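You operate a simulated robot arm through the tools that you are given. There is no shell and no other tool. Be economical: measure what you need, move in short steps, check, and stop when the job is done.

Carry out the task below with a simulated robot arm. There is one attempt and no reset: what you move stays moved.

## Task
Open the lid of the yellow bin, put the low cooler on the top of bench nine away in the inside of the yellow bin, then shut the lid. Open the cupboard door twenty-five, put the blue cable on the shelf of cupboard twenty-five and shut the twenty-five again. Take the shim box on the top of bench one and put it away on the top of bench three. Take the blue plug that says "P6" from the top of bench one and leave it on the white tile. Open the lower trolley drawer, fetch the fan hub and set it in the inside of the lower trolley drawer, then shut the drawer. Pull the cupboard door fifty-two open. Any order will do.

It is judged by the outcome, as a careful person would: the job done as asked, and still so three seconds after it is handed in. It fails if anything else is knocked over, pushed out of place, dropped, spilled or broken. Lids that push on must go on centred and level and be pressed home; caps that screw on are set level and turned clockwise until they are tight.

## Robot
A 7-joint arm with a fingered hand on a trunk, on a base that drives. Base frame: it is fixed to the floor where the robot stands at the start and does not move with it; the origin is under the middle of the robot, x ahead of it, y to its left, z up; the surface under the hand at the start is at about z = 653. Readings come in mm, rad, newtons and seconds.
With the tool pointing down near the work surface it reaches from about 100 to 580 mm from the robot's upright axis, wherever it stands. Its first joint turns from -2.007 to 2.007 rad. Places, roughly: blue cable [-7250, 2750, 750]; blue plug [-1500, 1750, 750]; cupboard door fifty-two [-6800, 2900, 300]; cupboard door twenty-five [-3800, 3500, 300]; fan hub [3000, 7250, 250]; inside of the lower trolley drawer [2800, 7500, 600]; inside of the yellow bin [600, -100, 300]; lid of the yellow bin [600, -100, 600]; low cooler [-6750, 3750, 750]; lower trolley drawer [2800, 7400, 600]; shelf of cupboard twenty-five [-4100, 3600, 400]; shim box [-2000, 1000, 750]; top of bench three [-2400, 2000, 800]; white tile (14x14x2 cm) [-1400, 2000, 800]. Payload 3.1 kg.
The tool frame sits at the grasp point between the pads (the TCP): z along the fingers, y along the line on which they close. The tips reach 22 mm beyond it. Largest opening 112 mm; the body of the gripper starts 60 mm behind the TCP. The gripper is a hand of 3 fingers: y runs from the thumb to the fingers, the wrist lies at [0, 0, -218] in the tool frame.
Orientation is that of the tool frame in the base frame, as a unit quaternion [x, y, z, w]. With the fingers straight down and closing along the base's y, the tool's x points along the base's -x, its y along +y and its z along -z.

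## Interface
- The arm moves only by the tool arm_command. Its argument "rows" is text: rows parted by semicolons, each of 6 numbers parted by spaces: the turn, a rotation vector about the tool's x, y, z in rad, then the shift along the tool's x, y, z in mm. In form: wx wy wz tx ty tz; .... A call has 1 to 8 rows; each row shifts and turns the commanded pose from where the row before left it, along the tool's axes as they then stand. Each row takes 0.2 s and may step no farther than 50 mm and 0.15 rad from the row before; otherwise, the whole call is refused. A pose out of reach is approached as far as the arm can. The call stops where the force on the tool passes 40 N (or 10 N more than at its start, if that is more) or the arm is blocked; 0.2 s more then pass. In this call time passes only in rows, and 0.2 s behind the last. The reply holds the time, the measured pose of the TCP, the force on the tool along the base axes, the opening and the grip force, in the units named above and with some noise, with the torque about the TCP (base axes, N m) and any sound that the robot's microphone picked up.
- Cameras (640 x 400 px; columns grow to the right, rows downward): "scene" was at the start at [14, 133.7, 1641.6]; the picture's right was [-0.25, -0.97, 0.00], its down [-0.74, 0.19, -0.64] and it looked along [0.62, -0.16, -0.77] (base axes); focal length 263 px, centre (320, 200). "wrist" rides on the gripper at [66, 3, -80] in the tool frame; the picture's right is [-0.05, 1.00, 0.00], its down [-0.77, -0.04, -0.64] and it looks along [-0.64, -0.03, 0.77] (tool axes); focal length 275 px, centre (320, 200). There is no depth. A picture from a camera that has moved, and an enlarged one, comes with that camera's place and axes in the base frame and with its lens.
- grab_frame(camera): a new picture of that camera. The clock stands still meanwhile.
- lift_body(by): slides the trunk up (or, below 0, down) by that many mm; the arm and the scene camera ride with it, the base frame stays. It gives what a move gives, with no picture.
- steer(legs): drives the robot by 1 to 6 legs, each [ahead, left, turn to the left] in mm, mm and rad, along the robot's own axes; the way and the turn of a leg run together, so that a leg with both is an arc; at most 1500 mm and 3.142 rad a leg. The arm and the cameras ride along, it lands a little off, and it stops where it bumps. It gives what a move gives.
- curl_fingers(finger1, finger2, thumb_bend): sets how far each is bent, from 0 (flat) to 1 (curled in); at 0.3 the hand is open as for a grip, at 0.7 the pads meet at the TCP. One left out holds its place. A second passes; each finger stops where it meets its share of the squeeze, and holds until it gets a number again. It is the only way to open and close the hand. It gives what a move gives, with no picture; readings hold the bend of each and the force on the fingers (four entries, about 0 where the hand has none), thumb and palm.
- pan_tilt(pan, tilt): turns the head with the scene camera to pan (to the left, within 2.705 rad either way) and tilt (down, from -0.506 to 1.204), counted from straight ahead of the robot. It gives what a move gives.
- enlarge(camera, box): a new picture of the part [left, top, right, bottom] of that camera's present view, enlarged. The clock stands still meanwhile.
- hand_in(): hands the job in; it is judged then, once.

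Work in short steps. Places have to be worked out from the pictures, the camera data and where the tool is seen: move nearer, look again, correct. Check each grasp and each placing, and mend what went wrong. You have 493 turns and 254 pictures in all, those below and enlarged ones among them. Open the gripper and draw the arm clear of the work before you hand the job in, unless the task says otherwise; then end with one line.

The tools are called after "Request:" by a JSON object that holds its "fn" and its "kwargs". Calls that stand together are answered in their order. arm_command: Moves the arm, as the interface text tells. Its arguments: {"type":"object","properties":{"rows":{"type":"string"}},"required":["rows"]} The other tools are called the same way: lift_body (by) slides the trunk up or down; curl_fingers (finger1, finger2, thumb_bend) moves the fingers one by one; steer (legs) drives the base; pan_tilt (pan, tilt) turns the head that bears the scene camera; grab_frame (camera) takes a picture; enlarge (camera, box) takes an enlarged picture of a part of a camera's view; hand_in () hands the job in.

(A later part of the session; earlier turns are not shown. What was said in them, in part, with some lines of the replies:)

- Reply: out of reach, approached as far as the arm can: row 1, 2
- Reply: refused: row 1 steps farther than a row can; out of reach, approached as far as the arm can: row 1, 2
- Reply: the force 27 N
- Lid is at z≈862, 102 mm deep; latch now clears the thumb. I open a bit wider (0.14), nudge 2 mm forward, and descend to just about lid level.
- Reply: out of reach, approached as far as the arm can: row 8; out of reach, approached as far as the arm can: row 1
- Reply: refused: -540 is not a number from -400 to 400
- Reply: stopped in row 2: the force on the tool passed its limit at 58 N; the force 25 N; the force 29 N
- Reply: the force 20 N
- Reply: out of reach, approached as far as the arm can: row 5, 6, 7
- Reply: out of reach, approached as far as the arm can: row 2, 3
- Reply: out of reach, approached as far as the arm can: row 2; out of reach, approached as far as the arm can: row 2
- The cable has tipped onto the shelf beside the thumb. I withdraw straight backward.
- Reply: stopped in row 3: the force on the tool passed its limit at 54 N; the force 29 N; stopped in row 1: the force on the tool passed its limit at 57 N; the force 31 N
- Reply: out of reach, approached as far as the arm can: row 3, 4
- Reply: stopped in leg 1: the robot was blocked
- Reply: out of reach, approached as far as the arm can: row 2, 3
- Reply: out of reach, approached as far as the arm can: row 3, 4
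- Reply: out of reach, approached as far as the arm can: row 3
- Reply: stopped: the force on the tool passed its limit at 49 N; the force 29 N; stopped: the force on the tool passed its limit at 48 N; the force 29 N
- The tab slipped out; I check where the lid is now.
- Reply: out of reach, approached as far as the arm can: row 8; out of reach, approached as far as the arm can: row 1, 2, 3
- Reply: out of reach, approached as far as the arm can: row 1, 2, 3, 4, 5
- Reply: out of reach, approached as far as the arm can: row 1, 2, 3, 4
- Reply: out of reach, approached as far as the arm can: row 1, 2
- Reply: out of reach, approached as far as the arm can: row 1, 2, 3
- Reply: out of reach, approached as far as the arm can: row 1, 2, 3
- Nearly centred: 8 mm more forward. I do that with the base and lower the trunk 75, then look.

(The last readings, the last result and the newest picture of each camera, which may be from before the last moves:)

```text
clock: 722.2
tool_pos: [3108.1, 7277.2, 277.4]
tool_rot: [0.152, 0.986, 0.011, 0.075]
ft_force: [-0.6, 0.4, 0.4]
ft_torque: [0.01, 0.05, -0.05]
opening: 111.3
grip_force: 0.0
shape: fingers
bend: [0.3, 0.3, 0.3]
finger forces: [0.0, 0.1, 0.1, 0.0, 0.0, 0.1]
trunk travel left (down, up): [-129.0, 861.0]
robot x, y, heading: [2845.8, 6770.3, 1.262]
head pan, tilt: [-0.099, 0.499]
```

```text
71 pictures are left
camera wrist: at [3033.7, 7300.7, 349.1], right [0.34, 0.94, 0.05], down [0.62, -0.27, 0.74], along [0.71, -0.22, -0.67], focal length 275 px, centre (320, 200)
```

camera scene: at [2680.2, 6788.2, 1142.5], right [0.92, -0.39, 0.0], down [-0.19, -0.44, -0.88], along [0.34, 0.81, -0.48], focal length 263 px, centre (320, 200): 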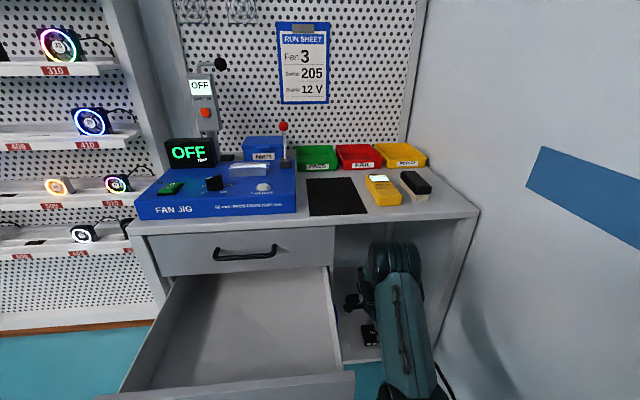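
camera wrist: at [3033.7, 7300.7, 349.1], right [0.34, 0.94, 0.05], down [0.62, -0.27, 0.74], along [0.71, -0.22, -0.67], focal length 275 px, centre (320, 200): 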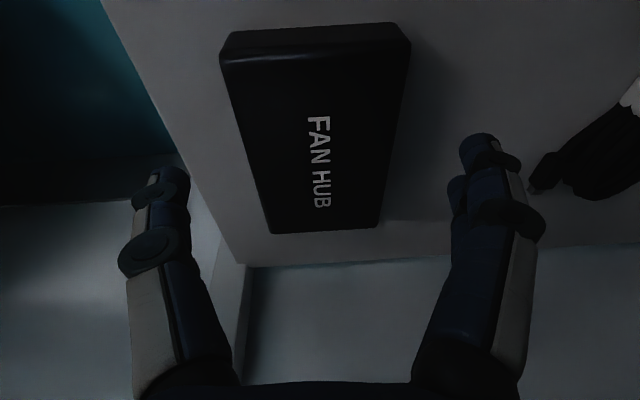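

Hub ~80 mm wide (fore-aft), top ≈222, TCP within 16 mm of its middle. I lower further to about 233.

Request:
{"fn": "lift_body", "kwargs": {"by": -30}}

Request:
{"fn": "lift_body", "kwargs": {"by": -14}}

Request:
{"fn": "grab_frame", "kwargs": {"camera": "wrist"}}

```text
clock: 723.0
tool_pos: [3107.2, 7277.1, 248.0]
tool_rot: [0.152, 0.986, 0.012, 0.074]
ft_force: [0.0, -0.2, 0.5]
ft_torque: [0.02, 0.0, 0.05]
opening: 111.3
grip_force: 0.1
shape: fingers
bend: [0.3, 0.3, 0.3]
finger forces: [0.0, 0.0, 0.0, 0.1, 0.0, 0.0]
trunk travel left (down, up): [-99.0, 891.0]
robot x, y, heading: [2847.2, 6768.8, 1.261]
head pan, tilt: [-0.099, 0.499]
```

```text
clock: 723.5
tool_pos: [3108.5, 7282.1, 241.4]
tool_rot: [0.15, 0.986, 0.02, 0.076]
ft_force: [1.2, 2.9, 15.0]
ft_torque: [-0.99, 0.32, 0.01]
opening: 117.7
grip_force: 7.8
shape: fingers
bend: [0.3, 0.3, 0.27]
finger forces: [0.0, 0.1, 0.0, 0.0, 15.8, 0.0]
trunk travel left (down, up): [-87.0, 903.0]
robot x, y, heading: [2845.8, 6771.2, 1.261]
head pan, tilt: [-0.099, 0.499]
stopped: the force on the tool passed its limit at 47 N (the readings are from after the stop); the commanded pose is now the measured one
```

```text
70 pictures are left
camera wrist: at [3034.7, 7304.3, 311.5], right [0.34, 0.94, 0.07], down [0.62, -0.27, 0.74], along [0.71, -0.2, -0.67], focal length 275 px, centre (320, 200)
```

wrist: 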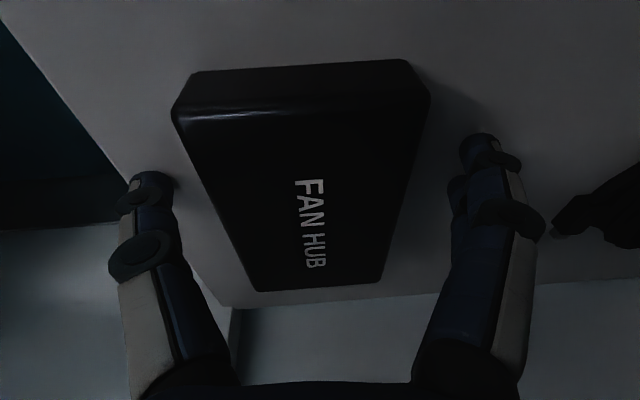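

The thumb touched the shelf at TCP z≈241, so the hub (218–243) is between the fingers. I raise 4 and close.

Request:
{"fn": "lift_body", "kwargs": {"by": 4}}

Request:
{"fn": "curl_fingers", "kwargs": {"finger1": 0.42, "finger2": 0.42, "thumb_bend": 0.42}}

Request:
{"fn": "grab_frame", "kwargs": {"camera": "wrist"}}

```text
clock: 724.0
tool_pos: [3108.2, 7281.1, 242.5]
tool_rot: [0.15, 0.986, 0.017, 0.075]
ft_force: [-0.5, -1.3, 1.5]
ft_torque: [-0.14, 0.02, -0.02]
opening: 114.7
grip_force: 0.9
shape: fingers
bend: [0.3, 0.3, 0.28]
finger forces: [0.0, 0.0, 0.0, 0.0, 2.1, 0.1]
trunk travel left (down, up): [-91.0, 899.0]
robot x, y, heading: [2845.3, 6772.3, 1.267]
head pan, tilt: [-0.099, 0.499]
```

```text
clock: 725.0
tool_pos: [3108.3, 7280.7, 243.4]
tool_rot: [0.151, 0.985, 0.019, 0.076]
ft_force: [-2.3, -6.3, 13.1]
ft_torque: [-0.66, 0.22, 0.0]
opening: 96.0
grip_force: 7.6
shape: fingers
bend: [0.41, 0.42, 0.37]
finger forces: [2.8, 0.1, 0.0, 0.1, 10.7, 0.0]
trunk travel left (down, up): [-91.0, 899.0]
robot x, y, heading: [2848.7, 6769.5, 1.262]
head pan, tilt: [-0.099, 0.499]
```

```text
69 pictures are left
camera wrist: at [3034.6, 7303.4, 314.8], right [0.34, 0.94, 0.07], down [0.62, -0.27, 0.74], along [0.71, -0.21, -0.67], focal length 275 px, centre (320, 200)
```

wrist: 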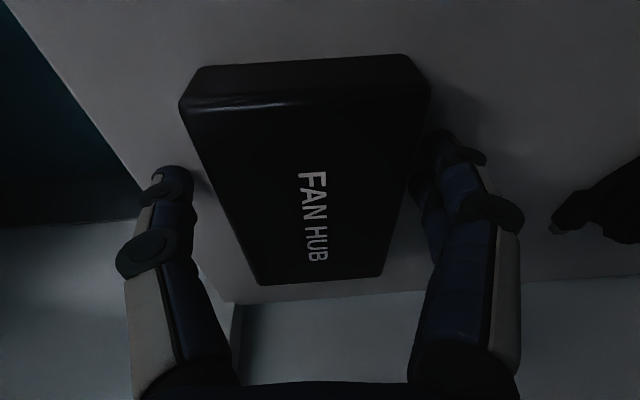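

I raise 4 mm more to free the thumb and squeeze.

Request:
{"fn": "lift_body", "kwargs": {"by": 4}}

Request:
{"fn": "curl_fingers", "kwargs": {"finger1": 0.5, "finger2": 0.5, "thumb_bend": 0.5}}

Request:
{"fn": "grab_frame", "kwargs": {"camera": "wrist"}}

```text
clock: 725.6
tool_pos: [3108.4, 7282.0, 247.0]
tool_rot: [0.15, 0.986, 0.019, 0.076]
ft_force: [-1.5, -2.1, 6.3]
ft_torque: [-0.4, 0.13, 0.0]
opening: 85.7
grip_force: 3.5
shape: fingers
bend: [0.42, 0.42, 0.4]
finger forces: [0.1, 0.0, 0.1, 0.1, 6.7, 0.1]
trunk travel left (down, up): [-95.0, 895.0]
robot x, y, heading: [2845.7, 6770.0, 1.261]
head pan, tilt: [-0.099, 0.499]
```

```text
clock: 726.6
tool_pos: [3108.4, 7281.2, 248.0]
tool_rot: [0.15, 0.986, 0.019, 0.076]
ft_force: [-2.1, -4.2, 14.4]
ft_torque: [-0.81, 0.28, -0.03]
opening: 70.5
grip_force: 7.4
shape: fingers
bend: [0.49, 0.49, 0.45]
finger forces: [0.3, 0.4, 0.0, 0.0, 15.4, 0.0]
trunk travel left (down, up): [-95.0, 895.0]
robot x, y, heading: [2845.4, 6770.3, 1.262]
head pan, tilt: [-0.099, 0.499]
```

```text
68 pictures are left
camera wrist: at [3034.5, 7303.5, 318.8], right [0.34, 0.94, 0.07], down [0.62, -0.27, 0.74], along [0.71, -0.21, -0.67], focal length 275 px, centre (320, 200)
```

wrist: 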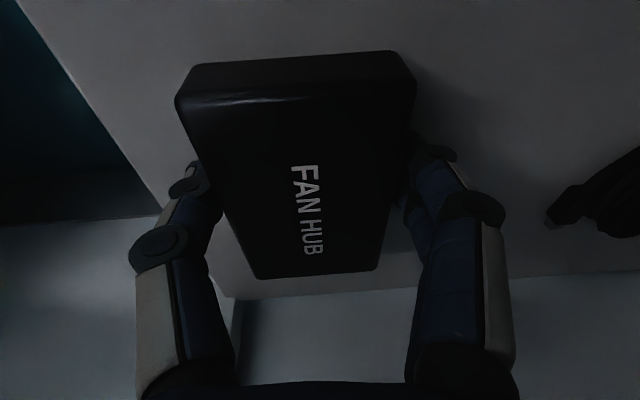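

Request:
{"fn": "lift_body", "kwargs": {"by": 5}}

Request:
{"fn": "curl_fingers", "kwargs": {"finger1": 0.58, "finger2": 0.58, "thumb_bend": 0.52}}

Request:
{"fn": "grab_frame", "kwargs": {"camera": "wrist"}}

```text
clock: 727.1
tool_pos: [3109.4, 7281.5, 251.6]
tool_rot: [0.15, 0.986, 0.017, 0.076]
ft_force: [-0.1, 0.0, -1.3]
ft_torque: [0.01, 0.01, -0.01]
opening: 66.2
grip_force: 4.5
shape: fingers
bend: [0.47, 0.47, 0.47]
finger forces: [2.1, 2.3, 0.0, 0.0, 4.5, 0.0]
trunk travel left (down, up): [-100.0, 890.0]
robot x, y, heading: [2849.5, 6771.7, 1.268]
head pan, tilt: [-0.099, 0.499]
```

```text
clock: 728.1
tool_pos: [3108.7, 7281.4, 251.6]
tool_rot: [0.15, 0.986, 0.018, 0.076]
ft_force: [-0.3, -1.1, -1.2]
ft_torque: [-0.02, -0.02, 0.01]
opening: 65.5
grip_force: 9.2
shape: fingers
bend: [0.49, 0.49, 0.48]
finger forces: [4.8, 4.8, 0.0, 0.0, 9.4, 0.1]
trunk travel left (down, up): [-100.0, 890.0]
robot x, y, heading: [2850.1, 6770.5, 1.262]
head pan, tilt: [-0.099, 0.499]
```

```text
67 pictures are left
camera wrist: at [3034.7, 7303.9, 322.7], right [0.34, 0.94, 0.07], down [0.62, -0.27, 0.74], along [0.71, -0.21, -0.67], focal length 275 px, centre (320, 200)
```

wrist: 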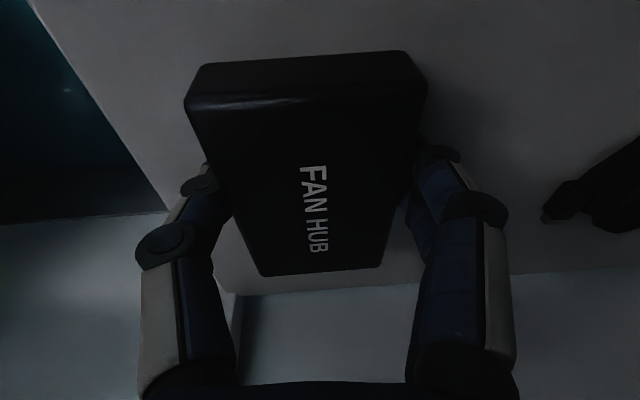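

Balanced grip now. I squeeze firmer and lift a little.

Request:
{"fn": "curl_fingers", "kwargs": {"finger1": 0.64, "finger2": 0.64, "thumb_bend": 0.6}}

Request:
{"fn": "lift_body", "kwargs": {"by": 50}}

Request:
{"fn": "grab_frame", "kwargs": {"camera": "wrist"}}

```text
clock: 729.1
tool_pos: [3109.0, 7282.2, 251.6]
tool_rot: [0.15, 0.986, 0.018, 0.077]
ft_force: [0.3, -0.2, -0.5]
ft_torque: [0.0, 0.04, 0.03]
opening: 64.8
grip_force: 17.1
shape: fingers
bend: [0.48, 0.48, 0.52]
finger forces: [8.4, 8.5, 0.0, 0.0, 16.7, 0.0]
trunk travel left (down, up): [-100.0, 890.0]
robot x, y, heading: [2845.4, 6770.0, 1.26]
head pan, tilt: [-0.099, 0.499]
```

```text
clock: 730.0
tool_pos: [3108.6, 7281.7, 301.0]
tool_rot: [0.15, 0.986, 0.018, 0.076]
ft_force: [0.6, -0.2, -0.2]
ft_torque: [0.02, 0.01, 0.0]
opening: 64.9
grip_force: 17.0
shape: fingers
bend: [0.48, 0.48, 0.52]
finger forces: [8.4, 8.4, 0.1, 0.1, 16.8, 0.0]
trunk travel left (down, up): [-150.0, 840.0]
robot x, y, heading: [2852.1, 6769.0, 1.263]
head pan, tilt: [-0.099, 0.499]
```

```text
66 pictures are left
camera wrist: at [3034.7, 7303.9, 372.7], right [0.34, 0.94, 0.06], down [0.62, -0.27, 0.74], along [0.71, -0.21, -0.67], focal length 275 px, centre (320, 200)
```

wrist: 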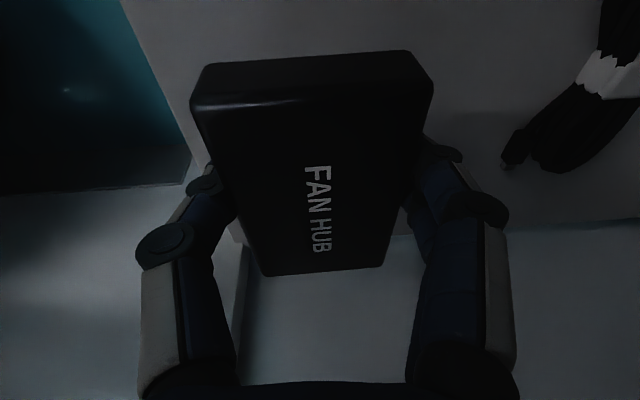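

The hub is held. I back straight out from under the table, then raise it above the drawer.

Request:
{"fn": "lift_body", "kwargs": {"by": 25}}

Request:
{"fn": "steer", "kwargs": {"legs": [[-430, 0, 0]]}}

Request:
{"fn": "lift_body", "kwargs": {"by": 400}}

Request:
{"fn": "lift_body", "kwargs": {"by": 120}}

Request:
{"fn": "grab_frame", "kwargs": {"camera": "scene"}}

```text
clock: 730.7
tool_pos: [3108.1, 7282.4, 327.3]
tool_rot: [0.151, 0.985, 0.019, 0.076]
ft_force: [-0.3, -0.2, -1.2]
ft_torque: [0.01, 0.01, -0.01]
opening: 64.5
grip_force: 17.1
shape: fingers
bend: [0.48, 0.48, 0.52]
finger forces: [8.4, 8.4, 0.0, 0.1, 16.8, 0.0]
trunk travel left (down, up): [-175.0, 815.0]
robot x, y, heading: [2849.6, 6770.4, 1.262]
head pan, tilt: [-0.099, 0.499]
```

```text
clock: 733.4
tool_pos: [2971.4, 6868.6, 326.8]
tool_rot: [0.143, 0.987, 0.019, 0.075]
ft_force: [0.1, -0.4, -0.9]
ft_torque: [-0.03, -0.01, 0.0]
opening: 64.7
grip_force: 16.3
shape: fingers
bend: [0.48, 0.48, 0.52]
finger forces: [8.4, 8.4, 0.0, 0.0, 16.8, 0.1]
trunk travel left (down, up): [-175.0, 815.0]
robot x, y, heading: [2716.9, 6356.4, 1.277]
head pan, tilt: [-0.099, 0.499]
```

```text
clock: 737.2
tool_pos: [2973.1, 6869.6, 727.2]
tool_rot: [0.144, 0.987, 0.019, 0.076]
ft_force: [-0.7, -0.1, -1.1]
ft_torque: [-0.01, 0.01, 0.01]
opening: 64.8
grip_force: 16.4
shape: fingers
bend: [0.48, 0.48, 0.52]
finger forces: [8.4, 8.4, 0.1, 0.0, 16.8, 0.0]
trunk travel left (down, up): [-575.0, 415.0]
robot x, y, heading: [2715.8, 6355.8, 1.273]
head pan, tilt: [-0.099, 0.499]
```

```text
clock: 738.7
tool_pos: [2972.9, 6868.6, 846.6]
tool_rot: [0.144, 0.986, 0.019, 0.076]
ft_force: [0.7, -0.2, -0.6]
ft_torque: [0.01, 0.01, 0.0]
opening: 64.8
grip_force: 16.5
shape: fingers
bend: [0.48, 0.48, 0.52]
finger forces: [8.4, 8.4, 0.0, 0.1, 16.8, 0.0]
trunk travel left (down, up): [-695.0, 295.0]
robot x, y, heading: [2720.0, 6355.9, 1.273]
head pan, tilt: [-0.099, 0.499]
```

```text
65 pictures are left
camera scene: at [2588.3, 6427.0, 1593.2], right [0.92, -0.39, 0.0], down [-0.18, -0.44, -0.88], along [0.34, 0.81, -0.48], focal length 263 px, centre (320, 200)
```

scene: 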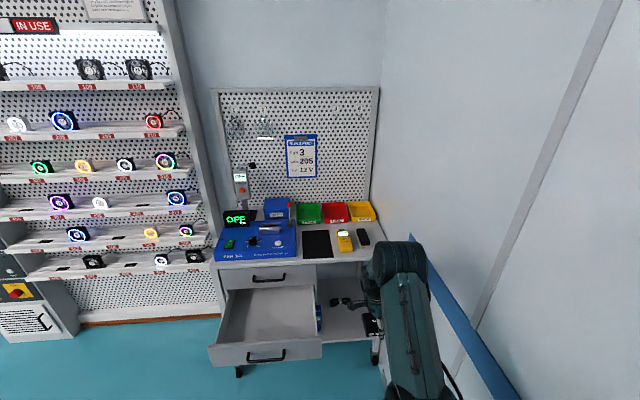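

I drive left 350 and forward 203, over the open drawer, then look.

Request:
{"fn": "steer", "kwargs": {"legs": [[0, 350, -0.009], [203, 0, 0]]}}

Request:
{"fn": "grab_frame", "kwargs": {"camera": "wrist"}}

Request:
{"fn": "pan_tilt", "kwargs": {"pan": -0.1, "tilt": 0.9}}

Request:
{"fn": "grab_frame", "kwargs": {"camera": "scene"}}

```text
clock: 742.2
tool_pos: [2698.7, 7163.0, 846.9]
tool_rot: [0.146, 0.986, 0.018, 0.076]
ft_force: [0.3, 0.7, -1.1]
ft_torque: [-0.01, 0.02, 0.0]
opening: 64.8
grip_force: 17.0
shape: fingers
bend: [0.48, 0.48, 0.52]
finger forces: [8.3, 8.4, 0.0, 0.0, 16.7, 0.0]
trunk travel left (down, up): [-695.0, 295.0]
robot x, y, heading: [2440.6, 6652.1, 1.266]
head pan, tilt: [-0.099, 0.499]
```

```text
64 pictures are left
camera wrist: at [2624.4, 7185.0, 917.3], right [0.33, 0.94, 0.06], down [0.62, -0.27, 0.74], along [0.71, -0.2, -0.67], focal length 275 px, centre (320, 200)
```

wrist: 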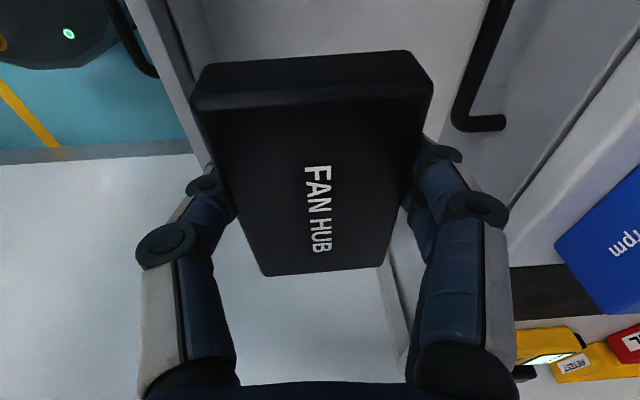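

```text
clock: 743.1
tool_pos: [2699.0, 7162.9, 847.2]
tool_rot: [0.148, 0.986, 0.018, 0.076]
ft_force: [-1.2, 0.2, -0.3]
ft_torque: [0.05, 0.03, 0.01]
opening: 64.7
grip_force: 16.4
shape: fingers
bend: [0.48, 0.48, 0.52]
finger forces: [8.5, 8.4, 0.1, 0.0, 16.7, 0.0]
trunk travel left (down, up): [-695.0, 295.0]
robot x, y, heading: [2439.9, 6647.4, 1.266]
head pan, tilt: [-0.099, 0.901]
```

```text
63 pictures are left
camera scene: at [2305.7, 6708.6, 1559.5], right [0.92, -0.39, 0.0], down [-0.31, -0.72, -0.62], along [0.24, 0.57, -0.78], focal length 263 px, centre (320, 200)
```

scene: 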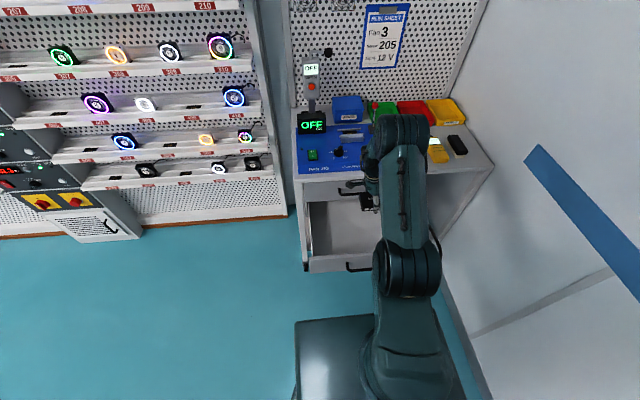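

The hub hangs over the middle of the drawer. I lower it, stepwise near the bottom.

Request:
{"fn": "lift_body", "kwargs": {"by": -170}}

Request:
{"fn": "grab_frame", "kwargs": {"camera": "wrist"}}

Request:
{"fn": "grab_frame", "kwargs": {"camera": "scene"}}

```text
clock: 745.0
tool_pos: [2698.6, 7162.8, 676.5]
tool_rot: [0.147, 0.986, 0.019, 0.076]
ft_force: [-0.1, -0.6, 0.0]
ft_torque: [0.01, 0.02, -0.01]
opening: 64.6
grip_force: 16.5
shape: fingers
bend: [0.48, 0.48, 0.52]
finger forces: [8.4, 8.3, 0.0, 0.0, 16.8, 0.0]
trunk travel left (down, up): [-525.0, 465.0]
robot x, y, heading: [2442.0, 6652.3, 1.269]
head pan, tilt: [-0.099, 0.901]
```

```text
62 pictures are left
camera wrist: at [2624.2, 7184.3, 747.8], right [0.33, 0.94, 0.07], down [0.62, -0.27, 0.74], along [0.71, -0.2, -0.67], focal length 275 px, centre (320, 200)
```

wrist: 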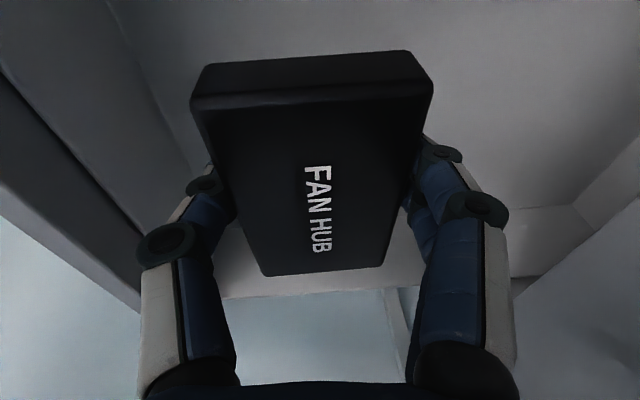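

```text
61 pictures are left
camera scene: at [2305.6, 6708.4, 1389.4], right [0.92, -0.39, 0.0], down [-0.31, -0.72, -0.62], along [0.24, 0.57, -0.78], focal length 263 px, centre (320, 200)
```

scene: 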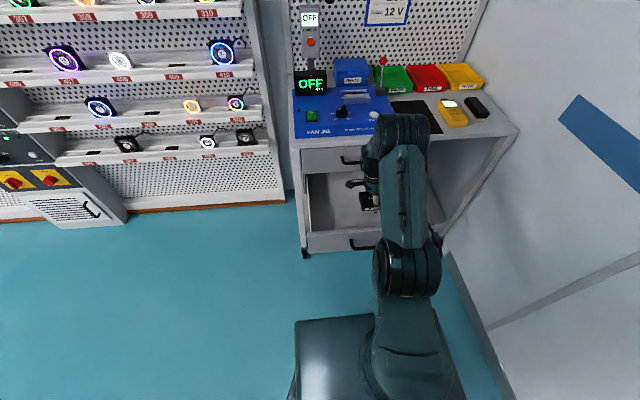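

Going in cleanly. I lower further.

Request:
{"fn": "lift_body", "kwargs": {"by": -60}}

Request:
{"fn": "lift_body", "kwargs": {"by": -15}}

Request:
{"fn": "lift_body", "kwargs": {"by": -8}}

Request:
{"fn": "grab_frame", "kwargs": {"camera": "wrist"}}

```text
clock: 746.0
tool_pos: [2698.3, 7163.3, 616.7]
tool_rot: [0.147, 0.986, 0.019, 0.076]
ft_force: [-0.5, 0.6, -1.2]
ft_torque: [0.02, 0.01, 0.0]
opening: 64.8
grip_force: 16.6
shape: fingers
bend: [0.48, 0.48, 0.52]
finger forces: [8.3, 8.5, 0.1, 0.0, 16.7, 0.0]
trunk travel left (down, up): [-465.0, 525.0]
robot x, y, heading: [2440.8, 6650.8, 1.27]
head pan, tilt: [-0.099, 0.901]
```

```text
clock: 746.6
tool_pos: [2698.6, 7161.9, 602.0]
tool_rot: [0.147, 0.986, 0.018, 0.076]
ft_force: [-0.1, 0.2, -1.0]
ft_torque: [0.04, 0.0, 0.01]
opening: 64.8
grip_force: 17.1
shape: fingers
bend: [0.48, 0.48, 0.52]
finger forces: [8.3, 8.5, 0.0, 0.0, 16.9, 0.0]
trunk travel left (down, up): [-450.0, 540.0]
robot x, y, heading: [2442.8, 6651.2, 1.27]
head pan, tilt: [-0.099, 0.901]
```

```text
clock: 747.2
tool_pos: [2698.3, 7162.0, 593.0]
tool_rot: [0.147, 0.986, 0.018, 0.075]
ft_force: [-0.3, -0.2, -1.5]
ft_torque: [-0.04, 0.04, 0.04]
opening: 64.9
grip_force: 16.5
shape: fingers
bend: [0.48, 0.48, 0.52]
finger forces: [8.3, 8.4, 0.0, 0.0, 16.8, 0.0]
trunk travel left (down, up): [-442.0, 548.0]
robot x, y, heading: [2440.9, 6651.0, 1.269]
head pan, tilt: [-0.099, 0.901]
```

```text
60 pictures are left
camera wrist: at [2624.2, 7184.3, 664.7], right [0.33, 0.94, 0.07], down [0.62, -0.27, 0.74], along [0.71, -0.2, -0.67], focal length 275 px, centre (320, 200)
```

wrist: 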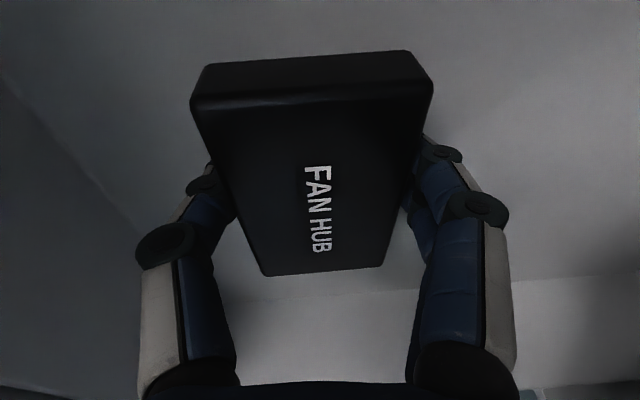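

Request:
{"fn": "lift_body", "kwargs": {"by": -6}}

Request:
{"fn": "lift_body", "kwargs": {"by": -6}}

Request:
{"fn": "lift_body", "kwargs": {"by": -5}}

```text
clock: 747.7
tool_pos: [2699.5, 7161.8, 590.7]
tool_rot: [0.147, 0.986, 0.021, 0.077]
ft_force: [1.7, 0.1, 24.7]
ft_torque: [-1.04, 0.29, 0.05]
opening: 65.1
grip_force: 27.6
shape: fingers
bend: [0.48, 0.48, 0.54]
finger forces: [7.3, 7.5, 0.0, 0.0, 40.2, 0.1]
trunk travel left (down, up): [-436.0, 554.0]
robot x, y, heading: [2437.0, 6648.5, 1.265]
head pan, tilt: [-0.099, 0.901]
```

```text
clock: 748.1
tool_pos: [2698.2, 7164.4, 590.1]
tool_rot: [0.146, 0.986, 0.023, 0.078]
ft_force: [-0.7, 0.8, 24.2]
ft_torque: [-1.13, 0.32, -0.05]
opening: 65.4
grip_force: 26.5
shape: fingers
bend: [0.49, 0.49, 0.54]
finger forces: [6.9, 6.9, 0.0, 0.1, 38.2, 0.0]
trunk travel left (down, up): [-434.0, 556.0]
robot x, y, heading: [2439.4, 6651.0, 1.268]
head pan, tilt: [-0.099, 0.901]
stopped: the force on the tool passed its limit at 46 N (the readings are from after the stop); the commanded pose is now the measured one
```

```text
clock: 748.4
tool_pos: [2698.8, 7165.4, 591.6]
tool_rot: [0.146, 0.986, 0.025, 0.079]
ft_force: [-1.0, 0.8, 25.1]
ft_torque: [-1.15, 0.39, -0.05]
opening: 65.3
grip_force: 26.4
shape: fingers
bend: [0.49, 0.49, 0.54]
finger forces: [6.9, 6.8, 0.0, 0.1, 39.1, 0.1]
trunk travel left (down, up): [-432.0, 558.0]
robot x, y, heading: [2441.6, 6654.3, 1.274]
head pan, tilt: [-0.099, 0.901]
stopped: the force on the tool passed its limit at 46 N (the readings are from after the stop); the commanded pose is now the measured one
```

Contact with the drawer bottom. I relieve 4 mm, open the hand gently, and check.

Request:
{"fn": "lift_body", "kwargs": {"by": 4}}

Request:
{"fn": "curl_fingers", "kwargs": {"finger1": 0.4, "finger2": 0.4, "thumb_bend": 0.42}}

Request:
{"fn": "grab_frame", "kwargs": {"camera": "wrist"}}

```text
clock: 749.0
tool_pos: [2700.2, 7165.7, 591.7]
tool_rot: [0.146, 0.986, 0.021, 0.078]
ft_force: [0.7, -0.6, -1.0]
ft_torque: [0.0, -0.01, -0.01]
opening: 65.0
grip_force: 16.4
shape: fingers
bend: [0.49, 0.49, 0.53]
finger forces: [8.3, 8.3, 0.1, 0.0, 16.5, 0.0]
trunk travel left (down, up): [-436.0, 554.0]
robot x, y, heading: [2440.6, 6649.8, 1.267]
head pan, tilt: [-0.099, 0.901]
```

```text
clock: 750.0
tool_pos: [2698.8, 7166.7, 591.7]
tool_rot: [0.145, 0.986, 0.023, 0.077]
ft_force: [-0.6, -0.3, 0.6]
ft_torque: [-0.04, -0.01, -0.03]
opening: 80.5
grip_force: 0.0
shape: fingers
bend: [0.4, 0.4, 0.42]
finger forces: [0.0, 0.1, 0.1, 0.1, 0.2, 0.0]
trunk travel left (down, up): [-436.0, 554.0]
robot x, y, heading: [2440.9, 6650.4, 1.27]
head pan, tilt: [-0.099, 0.901]
```

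```text
59 pictures are left
camera wrist: at [2625.1, 7186.6, 662.6], right [0.33, 0.94, 0.07], down [0.62, -0.27, 0.74], along [0.72, -0.2, -0.67], focal length 275 px, centre (320, 200)
```

wrist: 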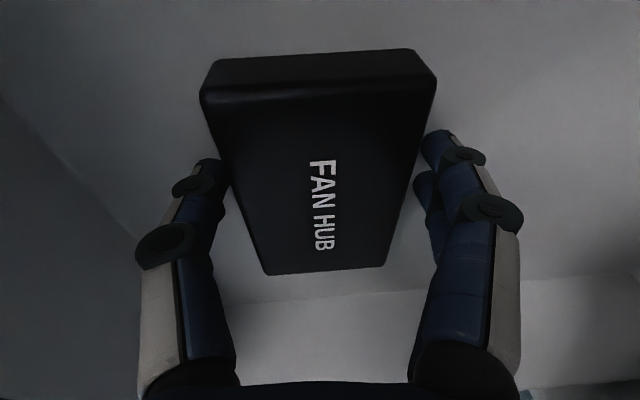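

Hub rests in the drawer. I open the thumb a touch more and lift straight up.

Request:
{"fn": "curl_fingers", "kwargs": {"thumb_bend": 0.36}}

Request:
{"fn": "lift_body", "kwargs": {"by": 30}}

Request:
{"fn": "lift_body", "kwargs": {"by": 230}}

Request:
{"fn": "grab_frame", "kwargs": {"camera": "wrist"}}

```text
clock: 751.0
tool_pos: [2699.5, 7166.1, 593.1]
tool_rot: [0.146, 0.986, 0.023, 0.078]
ft_force: [-1.3, -0.3, 0.2]
ft_torque: [0.02, -0.04, -0.01]
opening: 88.7
grip_force: 0.2
shape: fingers
bend: [0.4, 0.4, 0.36]
finger forces: [0.1, 0.1, 0.0, 0.0, 0.0, 0.0]
trunk travel left (down, up): [-436.0, 554.0]
robot x, y, heading: [2444.0, 6651.3, 1.266]
head pan, tilt: [-0.099, 0.901]
```

```text
clock: 751.7
tool_pos: [2699.2, 7164.7, 622.5]
tool_rot: [0.145, 0.986, 0.022, 0.078]
ft_force: [-0.2, -0.7, -0.3]
ft_torque: [-0.02, 0.02, 0.01]
opening: 88.7
grip_force: 0.0
shape: fingers
bend: [0.4, 0.4, 0.36]
finger forces: [0.0, 0.0, 0.1, 0.0, 0.0, 0.1]
trunk travel left (down, up): [-466.0, 524.0]
robot x, y, heading: [2436.9, 6651.0, 1.27]
head pan, tilt: [-0.099, 0.901]
```

```text
clock: 754.1
tool_pos: [2700.5, 7165.4, 852.1]
tool_rot: [0.145, 0.986, 0.022, 0.078]
ft_force: [-0.8, 0.4, 0.3]
ft_torque: [0.01, 0.02, 0.02]
opening: 88.8
grip_force: 0.0
shape: fingers
bend: [0.4, 0.4, 0.36]
finger forces: [0.0, 0.0, 0.0, 0.0, 0.1, 0.1]
trunk travel left (down, up): [-696.0, 294.0]
robot x, y, heading: [2441.1, 6648.5, 1.27]
head pan, tilt: [-0.099, 0.901]
```

```text
58 pictures are left
camera wrist: at [2625.1, 7186.7, 922.6], right [0.33, 0.94, 0.07], down [0.62, -0.27, 0.74], along [0.72, -0.2, -0.67], focal length 275 px, centre (320, 200)
```

wrist: 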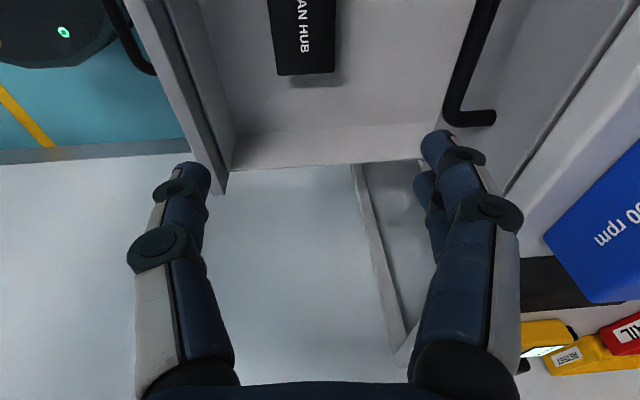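

The hub lies in the drawer. To shut it: back off, close the fist, lower so the hand's body faces the handle, and push forward with the base.

Request:
{"fn": "steer", "kwargs": {"legs": [[-290, 25, -0.004]]}}

Request:
{"fn": "curl_fingers", "kwargs": {"finger1": 0.8, "finger2": 0.8, "thumb_bend": 0.8}}

Request:
{"fn": "lift_body", "kwargs": {"by": -300}}

Request:
{"fn": "pan_tilt", "kwargs": {"pan": 0.1, "tilt": 0.7}}

Request:
{"fn": "grab_frame", "kwargs": {"camera": "scene"}}

```text
clock: 756.1
tool_pos: [2592.0, 6898.3, 852.5]
tool_rot: [0.147, 0.986, 0.022, 0.077]
ft_force: [0.1, -0.9, 0.1]
ft_torque: [0.03, 0.05, 0.0]
opening: 89.0
grip_force: 0.0
shape: fingers
bend: [0.4, 0.4, 0.36]
finger forces: [0.0, 0.0, 0.0, 0.0, 0.0, 0.0]
trunk travel left (down, up): [-696.0, 294.0]
robot x, y, heading: [2330.8, 6385.7, 1.266]
head pan, tilt: [-0.099, 0.901]
```

```text
clock: 757.1
tool_pos: [2591.9, 6899.7, 852.0]
tool_rot: [0.147, 0.986, 0.023, 0.077]
ft_force: [-0.1, 0.3, -0.1]
ft_torque: [-0.01, 0.03, -0.01]
opening: 0.0
grip_force: 0.1
shape: fingers
bend: [0.78, 0.78, 0.74]
finger forces: [0.0, 0.0, 0.0, 0.0, 0.0, 0.0]
trunk travel left (down, up): [-696.0, 294.0]
robot x, y, heading: [2329.0, 6388.9, 1.27]
head pan, tilt: [-0.099, 0.901]
```

```text
clock: 760.1
tool_pos: [2591.4, 6899.2, 552.3]
tool_rot: [0.149, 0.986, 0.022, 0.078]
ft_force: [-0.9, 0.9, -0.5]
ft_torque: [0.0, -0.02, 0.0]
opening: 0.2
grip_force: 0.0
shape: fingers
bend: [0.78, 0.78, 0.74]
finger forces: [0.0, 0.0, 0.0, 0.0, 0.0, 0.0]
trunk travel left (down, up): [-396.0, 594.0]
robot x, y, heading: [2332.7, 6388.8, 1.267]
head pan, tilt: [-0.099, 0.901]
```

```text
clock: 760.9
tool_pos: [2590.4, 6899.8, 551.5]
tool_rot: [0.147, 0.986, 0.023, 0.077]
ft_force: [0.6, -1.1, 0.4]
ft_torque: [-0.01, -0.01, 0.01]
opening: 0.0
grip_force: 0.1
shape: fingers
bend: [0.78, 0.78, 0.74]
finger forces: [0.0, 0.0, 0.0, 0.1, 0.0, 0.0]
trunk travel left (down, up): [-396.0, 594.0]
robot x, y, heading: [2328.6, 6387.4, 1.265]
head pan, tilt: [0.099, 0.7]
```

```text
57 pictures are left
camera scene: at [2183.5, 6457.0, 1277.3], right [0.98, -0.21, 0.0], down [-0.13, -0.63, -0.76], along [0.16, 0.75, -0.64], focal length 263 px, centre (320, 200)
```

scene: 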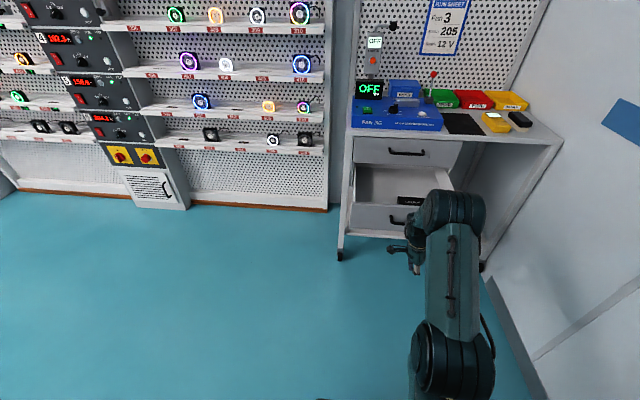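

Ready. I drive forward 290 to push the drawer in, then check.

Request:
{"fn": "steer", "kwargs": {"legs": [[150, 0, 0], [130, 0, 0]]}}

Request:
{"fn": "grab_frame", "kwargs": {"camera": "scene"}}

Request:
{"fn": "grab_frame", "kwargs": {"camera": "wrist"}}

```text
clock: 763.1
tool_pos: [2676.0, 7165.1, 552.3]
tool_rot: [0.148, 0.986, 0.023, 0.078]
ft_force: [-0.1, -0.3, 0.0]
ft_torque: [0.0, -0.02, -0.01]
opening: 0.0
grip_force: 0.0
shape: fingers
bend: [0.78, 0.78, 0.74]
finger forces: [0.0, 0.1, 0.1, 0.0, 0.1, 0.0]
trunk travel left (down, up): [-396.0, 594.0]
robot x, y, heading: [2416.3, 6654.0, 1.269]
head pan, tilt: [0.099, 0.7]
```

```text
56 pictures are left
camera scene: at [2268.0, 6724.2, 1277.3], right [0.98, -0.21, 0.0], down [-0.13, -0.63, -0.76], along [0.16, 0.75, -0.64], focal length 263 px, centre (320, 200)
```

scene: 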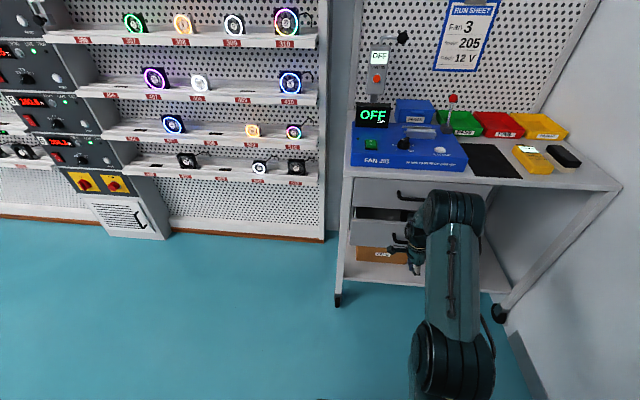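

```text
55 pictures are left
camera wrist: at [2601.6, 7187.0, 622.3], right [0.33, 0.94, 0.07], down [0.62, -0.28, 0.74], along [0.71, -0.2, -0.67], focal length 275 px, centre (320, 200)
```

wrist: 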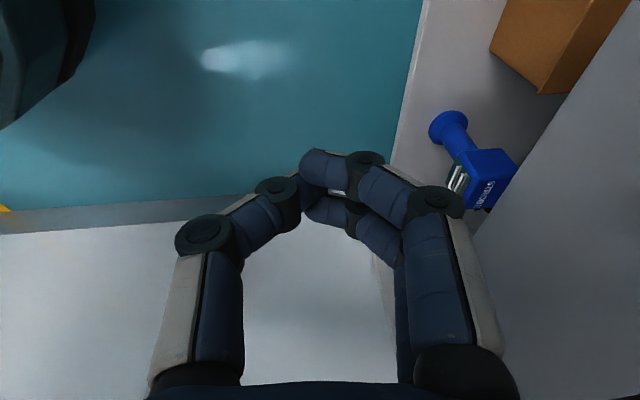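

Almost closed. I drive 35 more, then finish with gentle arm steps watching force.

Request:
{"fn": "steer", "kwargs": {"legs": [[35, 0, 0]]}}

Request:
{"fn": "arm_command", "kwargs": {"rows": "0 0 0 0 8 0;0 0 0 0 8 0"}}

Request:
{"fn": "grab_frame", "kwargs": {"camera": "scene"}}

```text
clock: 764.0
tool_pos: [2687.3, 7199.0, 551.3]
tool_rot: [0.147, 0.986, 0.022, 0.078]
ft_force: [0.1, -0.3, -0.7]
ft_torque: [-0.02, 0.02, 0.01]
opening: 0.0
grip_force: 0.0
shape: fingers
bend: [0.78, 0.78, 0.74]
finger forces: [0.1, 0.0, 0.0, 0.1, 0.0, 0.1]
trunk travel left (down, up): [-396.0, 594.0]
robot x, y, heading: [2421.3, 6684.8, 1.267]
head pan, tilt: [0.099, 0.7]
```

```text
clock: 764.6
tool_pos: [2692.3, 7213.7, 553.0]
tool_rot: [0.149, 0.985, 0.023, 0.082]
ft_force: [-0.5, 0.1, 0.5]
ft_torque: [0.06, 0.02, 0.01]
opening: 0.1
grip_force: 0.2
shape: fingers
bend: [0.78, 0.78, 0.74]
finger forces: [0.0, 0.0, 0.0, 0.0, 0.0, 0.5]
trunk travel left (down, up): [-396.0, 594.0]
robot x, y, heading: [2427.0, 6684.2, 1.264]
head pan, tilt: [0.099, 0.7]
```

```text
54 pictures are left
camera scene: at [2278.5, 6757.5, 1277.3], right [0.98, -0.21, 0.0], down [-0.13, -0.63, -0.76], along [0.16, 0.75, -0.64], focal length 263 px, centre (320, 200)
```

scene: 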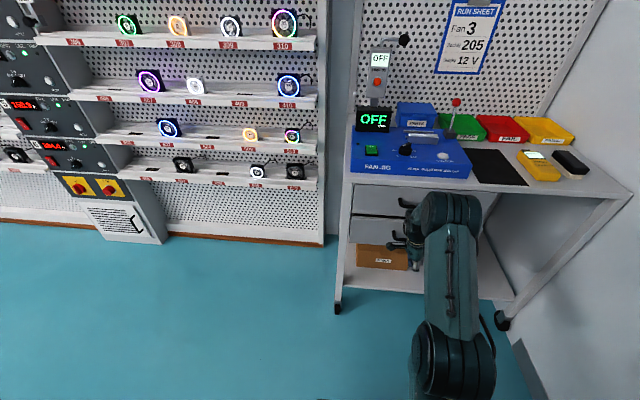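

Request:
{"fn": "enlarge", "kwargs": {"camera": "scene", "box": [330, 180, 490, 280]}}

Request:
{"fn": "arm_command", "kwargs": {"rows": "0 0 0 0 6 0;0 0 0 0 6 0"}}

```text
4.00 times, centred on (410, 230) of scene
camera zoom: at [2278.5, 6757.5, 1277.3], right [0.98, -0.21, 0.0], down [-0.13, -0.63, -0.76], along [0.16, 0.75, -0.64], focal length 1053 px, centre (-40, 80)
```

zoom: 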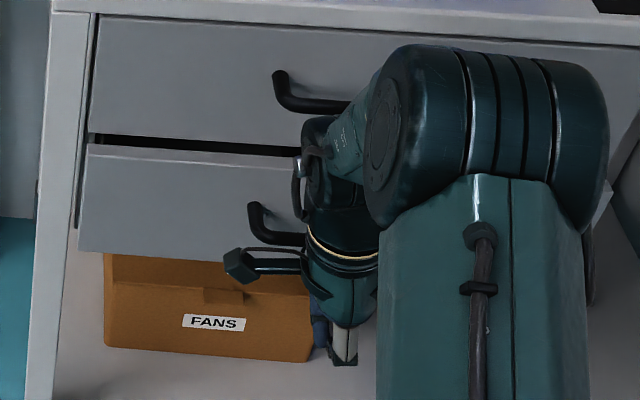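

```text
clock: 765.2
tool_pos: [2691.0, 7216.1, 547.3]
tool_rot: [0.148, 0.985, 0.023, 0.082]
ft_force: [0.0, -1.3, 1.6]
ft_torque: [0.15, -0.04, -0.01]
opening: 0.3
grip_force: 1.2
shape: fingers
bend: [0.78, 0.78, 0.74]
finger forces: [0.0, 0.0, 0.0, 0.1, 0.1, 1.3]
out of reach, approached as far as the arm can: row 1, 2
trunk travel left (down, up): [-396.0, 594.0]
robot x, y, heading: [2421.5, 6686.7, 1.266]
head pan, tilt: [0.099, 0.7]
```

The drawer still stands ~30 mm out, and the wrist is near the upper handle. I back off, point the hand forward again and push with the fist.

Request:
{"fn": "steer", "kwargs": {"legs": [[-300, 0, 0]]}}

Request:
{"fn": "arm_command", "kwargs": {"rows": "-0.143 0 0 0 0 0;-0.143 0 0 0 0 0;-0.143 0 0 0 0 0;-0.143 0 0 0 0 0;-0.143 0 0 0 0 0;-0.143 0 0 0 0 0;-0.143 0 0 0 0 0;-0.143 0 0 0 0 0"}}

Request:
{"fn": "arm_command", "kwargs": {"rows": "-0.143 -0.03 0 0 0 0;-0.143 -0.03 0 0 0 0;-0.141 -0.03 0 0 0 0"}}

Request:
{"fn": "grab_frame", "kwargs": {"camera": "scene"}}

```text
clock: 767.2
tool_pos: [2597.4, 6927.5, 548.1]
tool_rot: [0.146, 0.986, 0.023, 0.083]
ft_force: [-0.2, 0.3, -0.4]
ft_torque: [0.0, 0.02, -0.01]
opening: 0.0
grip_force: 0.1
shape: fingers
bend: [0.78, 0.78, 0.74]
finger forces: [0.0, 0.0, 0.0, 0.1, 0.0, 0.1]
trunk travel left (down, up): [-396.0, 594.0]
robot x, y, heading: [2330.9, 6394.5, 1.266]
head pan, tilt: [0.099, 0.7]
```

```text
clock: 769.0
tool_pos: [2599.9, 6947.8, 554.8]
tool_rot: [0.075, 0.813, 0.557, 0.15]
ft_force: [-0.4, -0.2, 0.1]
ft_torque: [0.04, 0.03, 0.01]
opening: 0.1
grip_force: 0.1
shape: fingers
bend: [0.78, 0.78, 0.74]
finger forces: [0.1, 0.0, 0.1, 0.1, 0.0, 0.0]
out of reach, approached as far as the arm can: row 2, 3
trunk travel left (down, up): [-396.0, 594.0]
robot x, y, heading: [2333.3, 6401.5, 1.27]
head pan, tilt: [0.099, 0.7]
```

```text
clock: 769.8
tool_pos: [2600.6, 6944.1, 549.5]
tool_rot: [0.07, 0.672, 0.71, 0.199]
ft_force: [0.4, -0.6, -0.2]
ft_torque: [0.0, 0.01, -0.08]
opening: 0.0
grip_force: 0.0
shape: fingers
bend: [0.78, 0.78, 0.74]
finger forces: [0.0, 0.1, 0.0, 0.1, 0.1, 0.1]
trunk travel left (down, up): [-396.0, 594.0]
robot x, y, heading: [2329.2, 6394.3, 1.27]
head pan, tilt: [0.099, 0.7]
```

```text
52 pictures are left
camera scene: at [2187.2, 6467.8, 1277.4], right [0.98, -0.2, 0.0], down [-0.13, -0.63, -0.76], along [0.16, 0.75, -0.64], focal length 263 px, centre (320, 200)
```

scene: 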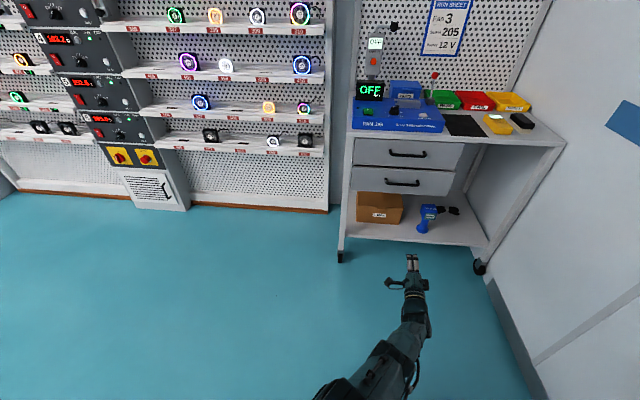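

The drawer is ~30 mm from shut. The fist points forward; I raise it to z≈580 (below the bar), drive 290 and push with arm steps.

Request:
{"fn": "lift_body", "kwargs": {"by": 30}}

Request:
{"fn": "steer", "kwargs": {"legs": [[280, 0, 0]]}}

Request:
{"fn": "grab_frame", "kwargs": {"camera": "wrist"}}

```text
clock: 770.6
tool_pos: [2600.7, 6945.9, 580.1]
tool_rot: [0.07, 0.672, 0.71, 0.199]
ft_force: [-1.0, 0.3, 1.1]
ft_torque: [0.02, -0.01, 0.02]
opening: 0.0
grip_force: 0.0
shape: fingers
bend: [0.78, 0.78, 0.74]
finger forces: [0.1, 0.0, 0.0, 0.0, 0.1, 0.0]
trunk travel left (down, up): [-426.0, 564.0]
robot x, y, heading: [2334.8, 6395.0, 1.266]
head pan, tilt: [0.099, 0.7]
```

```text
clock: 772.5
tool_pos: [2681.7, 7214.6, 579.7]
tool_rot: [0.068, 0.674, 0.709, 0.197]
ft_force: [0.2, 0.5, -0.3]
ft_torque: [0.0, 0.0, -0.02]
opening: 0.0
grip_force: 0.1
shape: fingers
bend: [0.78, 0.78, 0.74]
finger forces: [0.1, 0.1, 0.0, 0.0, 0.1, 0.1]
trunk travel left (down, up): [-426.0, 564.0]
robot x, y, heading: [2418.7, 6662.9, 1.272]
head pan, tilt: [0.099, 0.7]
```

```text
51 pictures are left
camera wrist: at [2591.1, 7163.9, 565.9], right [-0.15, -0.03, 0.99], down [0.48, -0.88, 0.04], along [0.86, 0.48, 0.14], focal length 275 px, centre (320, 200)
```

wrist: 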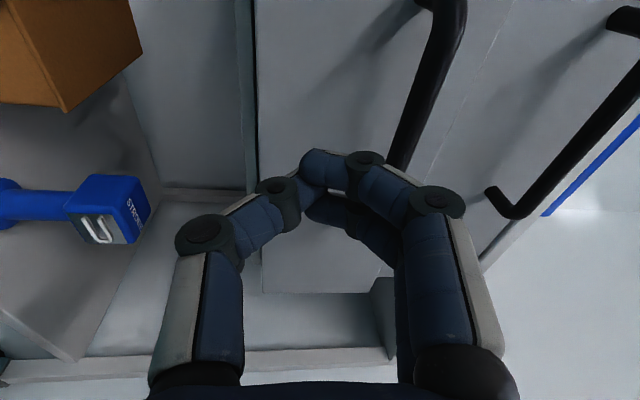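

I lower 12 to stay below the bar and push in small steps.

Request:
{"fn": "lift_body", "kwargs": {"by": -12}}

Request:
{"fn": "arm_command", "kwargs": {"rows": "0 0 0 0 0 12;0 0 0 0 0 12;0 0 0 0 0 12;0 0 0 0 0 12"}}

Request:
{"fn": "arm_command", "kwargs": {"rows": "0 0 0 0 0 10;0 0 0 0 0 10;0 0 0 0 0 10"}}

Request:
{"fn": "grab_frame", "kwargs": {"camera": "scene"}}

```text
clock: 773.1
tool_pos: [2681.3, 7212.7, 567.4]
tool_rot: [0.068, 0.673, 0.71, 0.196]
ft_force: [-0.4, 1.2, 0.1]
ft_torque: [0.01, 0.0, 0.0]
opening: 0.0
grip_force: 0.0
shape: fingers
bend: [0.78, 0.78, 0.74]
finger forces: [0.0, 0.0, 0.1, 0.1, 0.0, 0.0]
trunk travel left (down, up): [-414.0, 576.0]
robot x, y, heading: [2416.2, 6662.0, 1.272]
head pan, tilt: [0.099, 0.7]
```

```text
clock: 774.1
tool_pos: [2699.6, 7257.9, 573.0]
tool_rot: [0.068, 0.673, 0.71, 0.198]
ft_force: [-0.2, 0.1, -0.5]
ft_torque: [-0.01, -0.03, 0.0]
opening: 0.0
grip_force: 0.0
shape: fingers
bend: [0.78, 0.78, 0.74]
finger forces: [0.0, 0.0, 0.0, 0.1, 0.0, 0.0]
trunk travel left (down, up): [-414.0, 576.0]
robot x, y, heading: [2415.7, 6665.4, 1.272]
head pan, tilt: [0.099, 0.7]
```

```text
clock: 774.9
tool_pos: [2709.8, 7283.2, 573.7]
tool_rot: [0.069, 0.674, 0.709, 0.196]
ft_force: [-7.2, -16.5, -7.3]
ft_torque: [-0.13, 0.02, 0.09]
opening: 0.1
grip_force: 16.0
shape: fingers
bend: [0.79, 0.79, 0.79]
finger forces: [0.0, 0.0, 0.0, 0.0, 32.0, 0.1]
trunk travel left (down, up): [-414.0, 576.0]
robot x, y, heading: [2415.8, 6662.9, 1.27]
head pan, tilt: [0.099, 0.7]
```

```text
50 pictures are left
camera scene: at [2269.1, 6732.1, 1295.2], right [0.98, -0.2, 0.0], down [-0.13, -0.63, -0.77], along [0.15, 0.75, -0.64], focal length 263 px, centre (320, 200)
```

scene: 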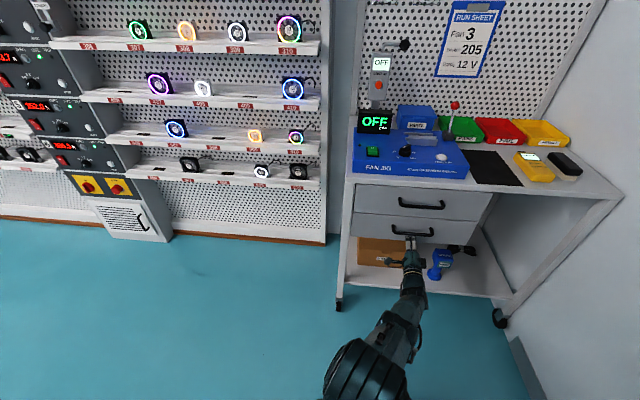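

Force of 17 N: the drawer seems at its stop. I zoom to check it's flush.

Request:
{"fn": "enlarge", "kwargs": {"camera": "scene", "box": [340, 170, 500, 270]}}

```text
4.00 times, centred on (420, 220) of scene
camera zoom: at [2269.1, 6732.1, 1295.2], right [0.98, -0.2, 0.0], down [-0.13, -0.63, -0.77], along [0.15, 0.75, -0.64], focal length 1053 px, centre (-80, 120)
```

zoom: 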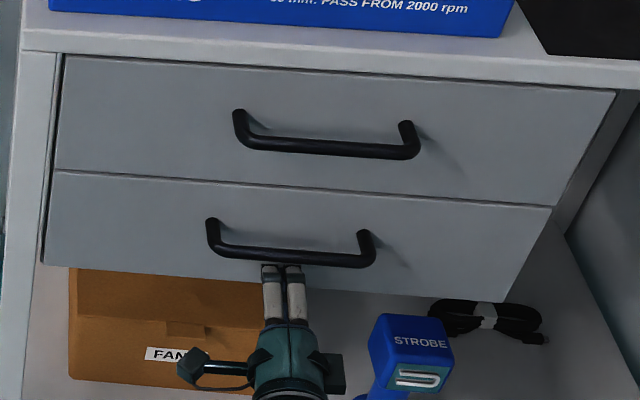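

It looks flush. One more small push to confirm, then I back off and check.

Request:
{"fn": "arm_command", "kwargs": {"rows": "0 0 0 0 0 5"}}

Request:
{"fn": "arm_command", "kwargs": {"rows": "0 0 0 0 0 -40;0 0 0 0 0 -45;0 0 0 0 0 -45"}}

Request:
{"fn": "steer", "kwargs": {"legs": [[-500, 0, 0]]}}

Request:
{"fn": "grab_frame", "kwargs": {"camera": "scene"}}

Request:
{"fn": "enlarge", "kwargs": {"camera": "scene", "box": [320, 80, 480, 180]}}

```text
clock: 775.3
tool_pos: [2711.9, 7286.6, 572.5]
tool_rot: [0.07, 0.674, 0.708, 0.197]
ft_force: [-9.7, -32.4, -13.7]
ft_torque: [-0.07, 0.01, 0.14]
opening: 0.2
grip_force: 22.8
shape: fingers
bend: [0.8, 0.79, 0.83]
finger forces: [0.1, 0.0, 0.0, 0.0, 45.3, 0.0]
trunk travel left (down, up): [-414.0, 576.0]
robot x, y, heading: [2415.5, 6659.3, 1.272]
head pan, tilt: [0.099, 0.7]
```

```text
clock: 776.3
tool_pos: [2615.0, 7239.6, 614.4]
tool_rot: [-0.002, 0.646, 0.745, 0.164]
ft_force: [-0.7, -0.3, -0.1]
ft_torque: [-0.02, -0.01, 0.0]
opening: 0.1
grip_force: 0.0
shape: fingers
bend: [0.79, 0.79, 0.78]
finger forces: [0.1, 0.1, 0.1, 0.1, 0.0, 0.0]
trunk travel left (down, up): [-414.0, 576.0]
robot x, y, heading: [2415.4, 6662.8, 1.275]
head pan, tilt: [0.099, 0.7]
stopped in row 3: the arm was blocked; the commanded pose is now the measured one
```

```text
clock: 779.2
tool_pos: [2471.0, 6769.9, 616.9]
tool_rot: [-0.003, 0.646, 0.745, 0.163]
ft_force: [-0.2, 0.0, 0.2]
ft_torque: [0.02, 0.03, -0.01]
opening: 0.0
grip_force: 0.1
shape: fingers
bend: [0.79, 0.79, 0.78]
finger forces: [0.1, 0.0, 0.0, 0.0, 0.1, 0.0]
trunk travel left (down, up): [-414.0, 576.0]
robot x, y, heading: [2274.0, 6191.2, 1.27]
head pan, tilt: [0.099, 0.7]
```

```text
48 pictures are left
camera scene: at [2124.8, 6263.6, 1295.3], right [0.98, -0.2, 0.0], down [-0.13, -0.63, -0.77], along [0.15, 0.75, -0.64], focal length 263 px, centre (320, 200)
```

scene: 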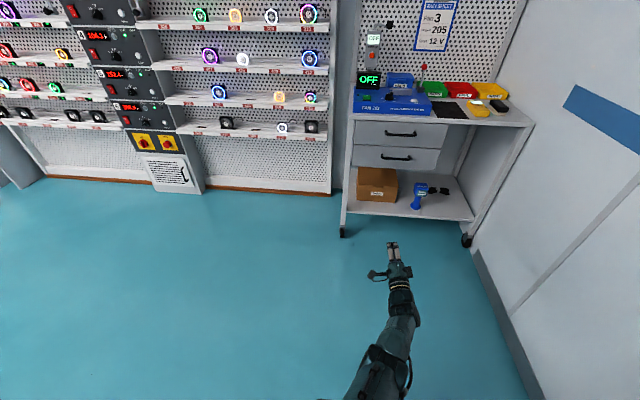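

```text
4.00 times, centred on (400, 130) of scene
camera zoom: at [2124.8, 6263.6, 1295.3], right [0.98, -0.2, 0.0], down [-0.13, -0.63, -0.77], along [0.15, 0.75, -0.64], focal length 1053 px, centre (0, 480)
```

zoom: 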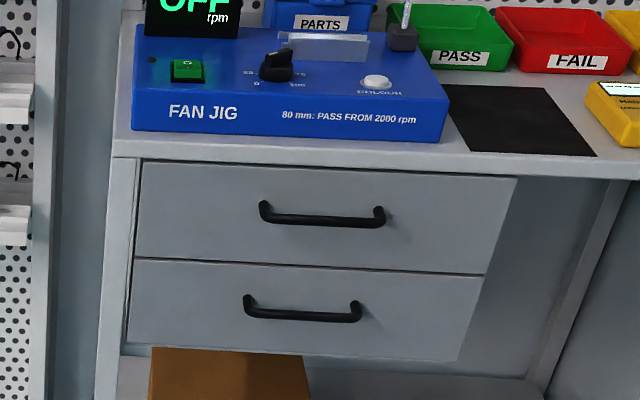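

The drawer is flush and the trolley in place. I open the gripper with the arm clear, then hand in.

Request:
{"fn": "curl_fingers", "kwargs": {"finger1": 0.3, "finger2": 0.3, "thumb_bend": 0.3}}

Request:
{"fn": "hand_in", "kwargs": {}}

```text
clock: 780.2
tool_pos: [2470.1, 6770.4, 615.0]
tool_rot: [-0.003, 0.647, 0.745, 0.165]
ft_force: [0.7, 0.3, -0.1]
ft_torque: [0.04, 0.05, 0.02]
opening: 111.3
grip_force: 0.1
shape: fingers
bend: [0.3, 0.3, 0.3]
finger forces: [0.1, 0.1, 0.0, 0.0, 0.0, 0.0]
trunk travel left (down, up): [-414.0, 576.0]
robot x, y, heading: [2273.7, 6193.8, 1.272]
head pan, tilt: [0.099, 0.7]
```

```text
The job is handed in.
```

I handed the job in with all six tasks done: H-5 cooler in the yellow bin with its lid shut, cable in cupboard 25 with the door shut, shim box on bench three, P6 on the white tile, fan hub in the lower drawer with it shut, and cupboard 52 open at about 81°; two slips on the way were that the bin lid's tab came out of my grip and the lid dropped shut by itself (it closed flush), and the base grazed the end of one bench (nothing looked disturbed).
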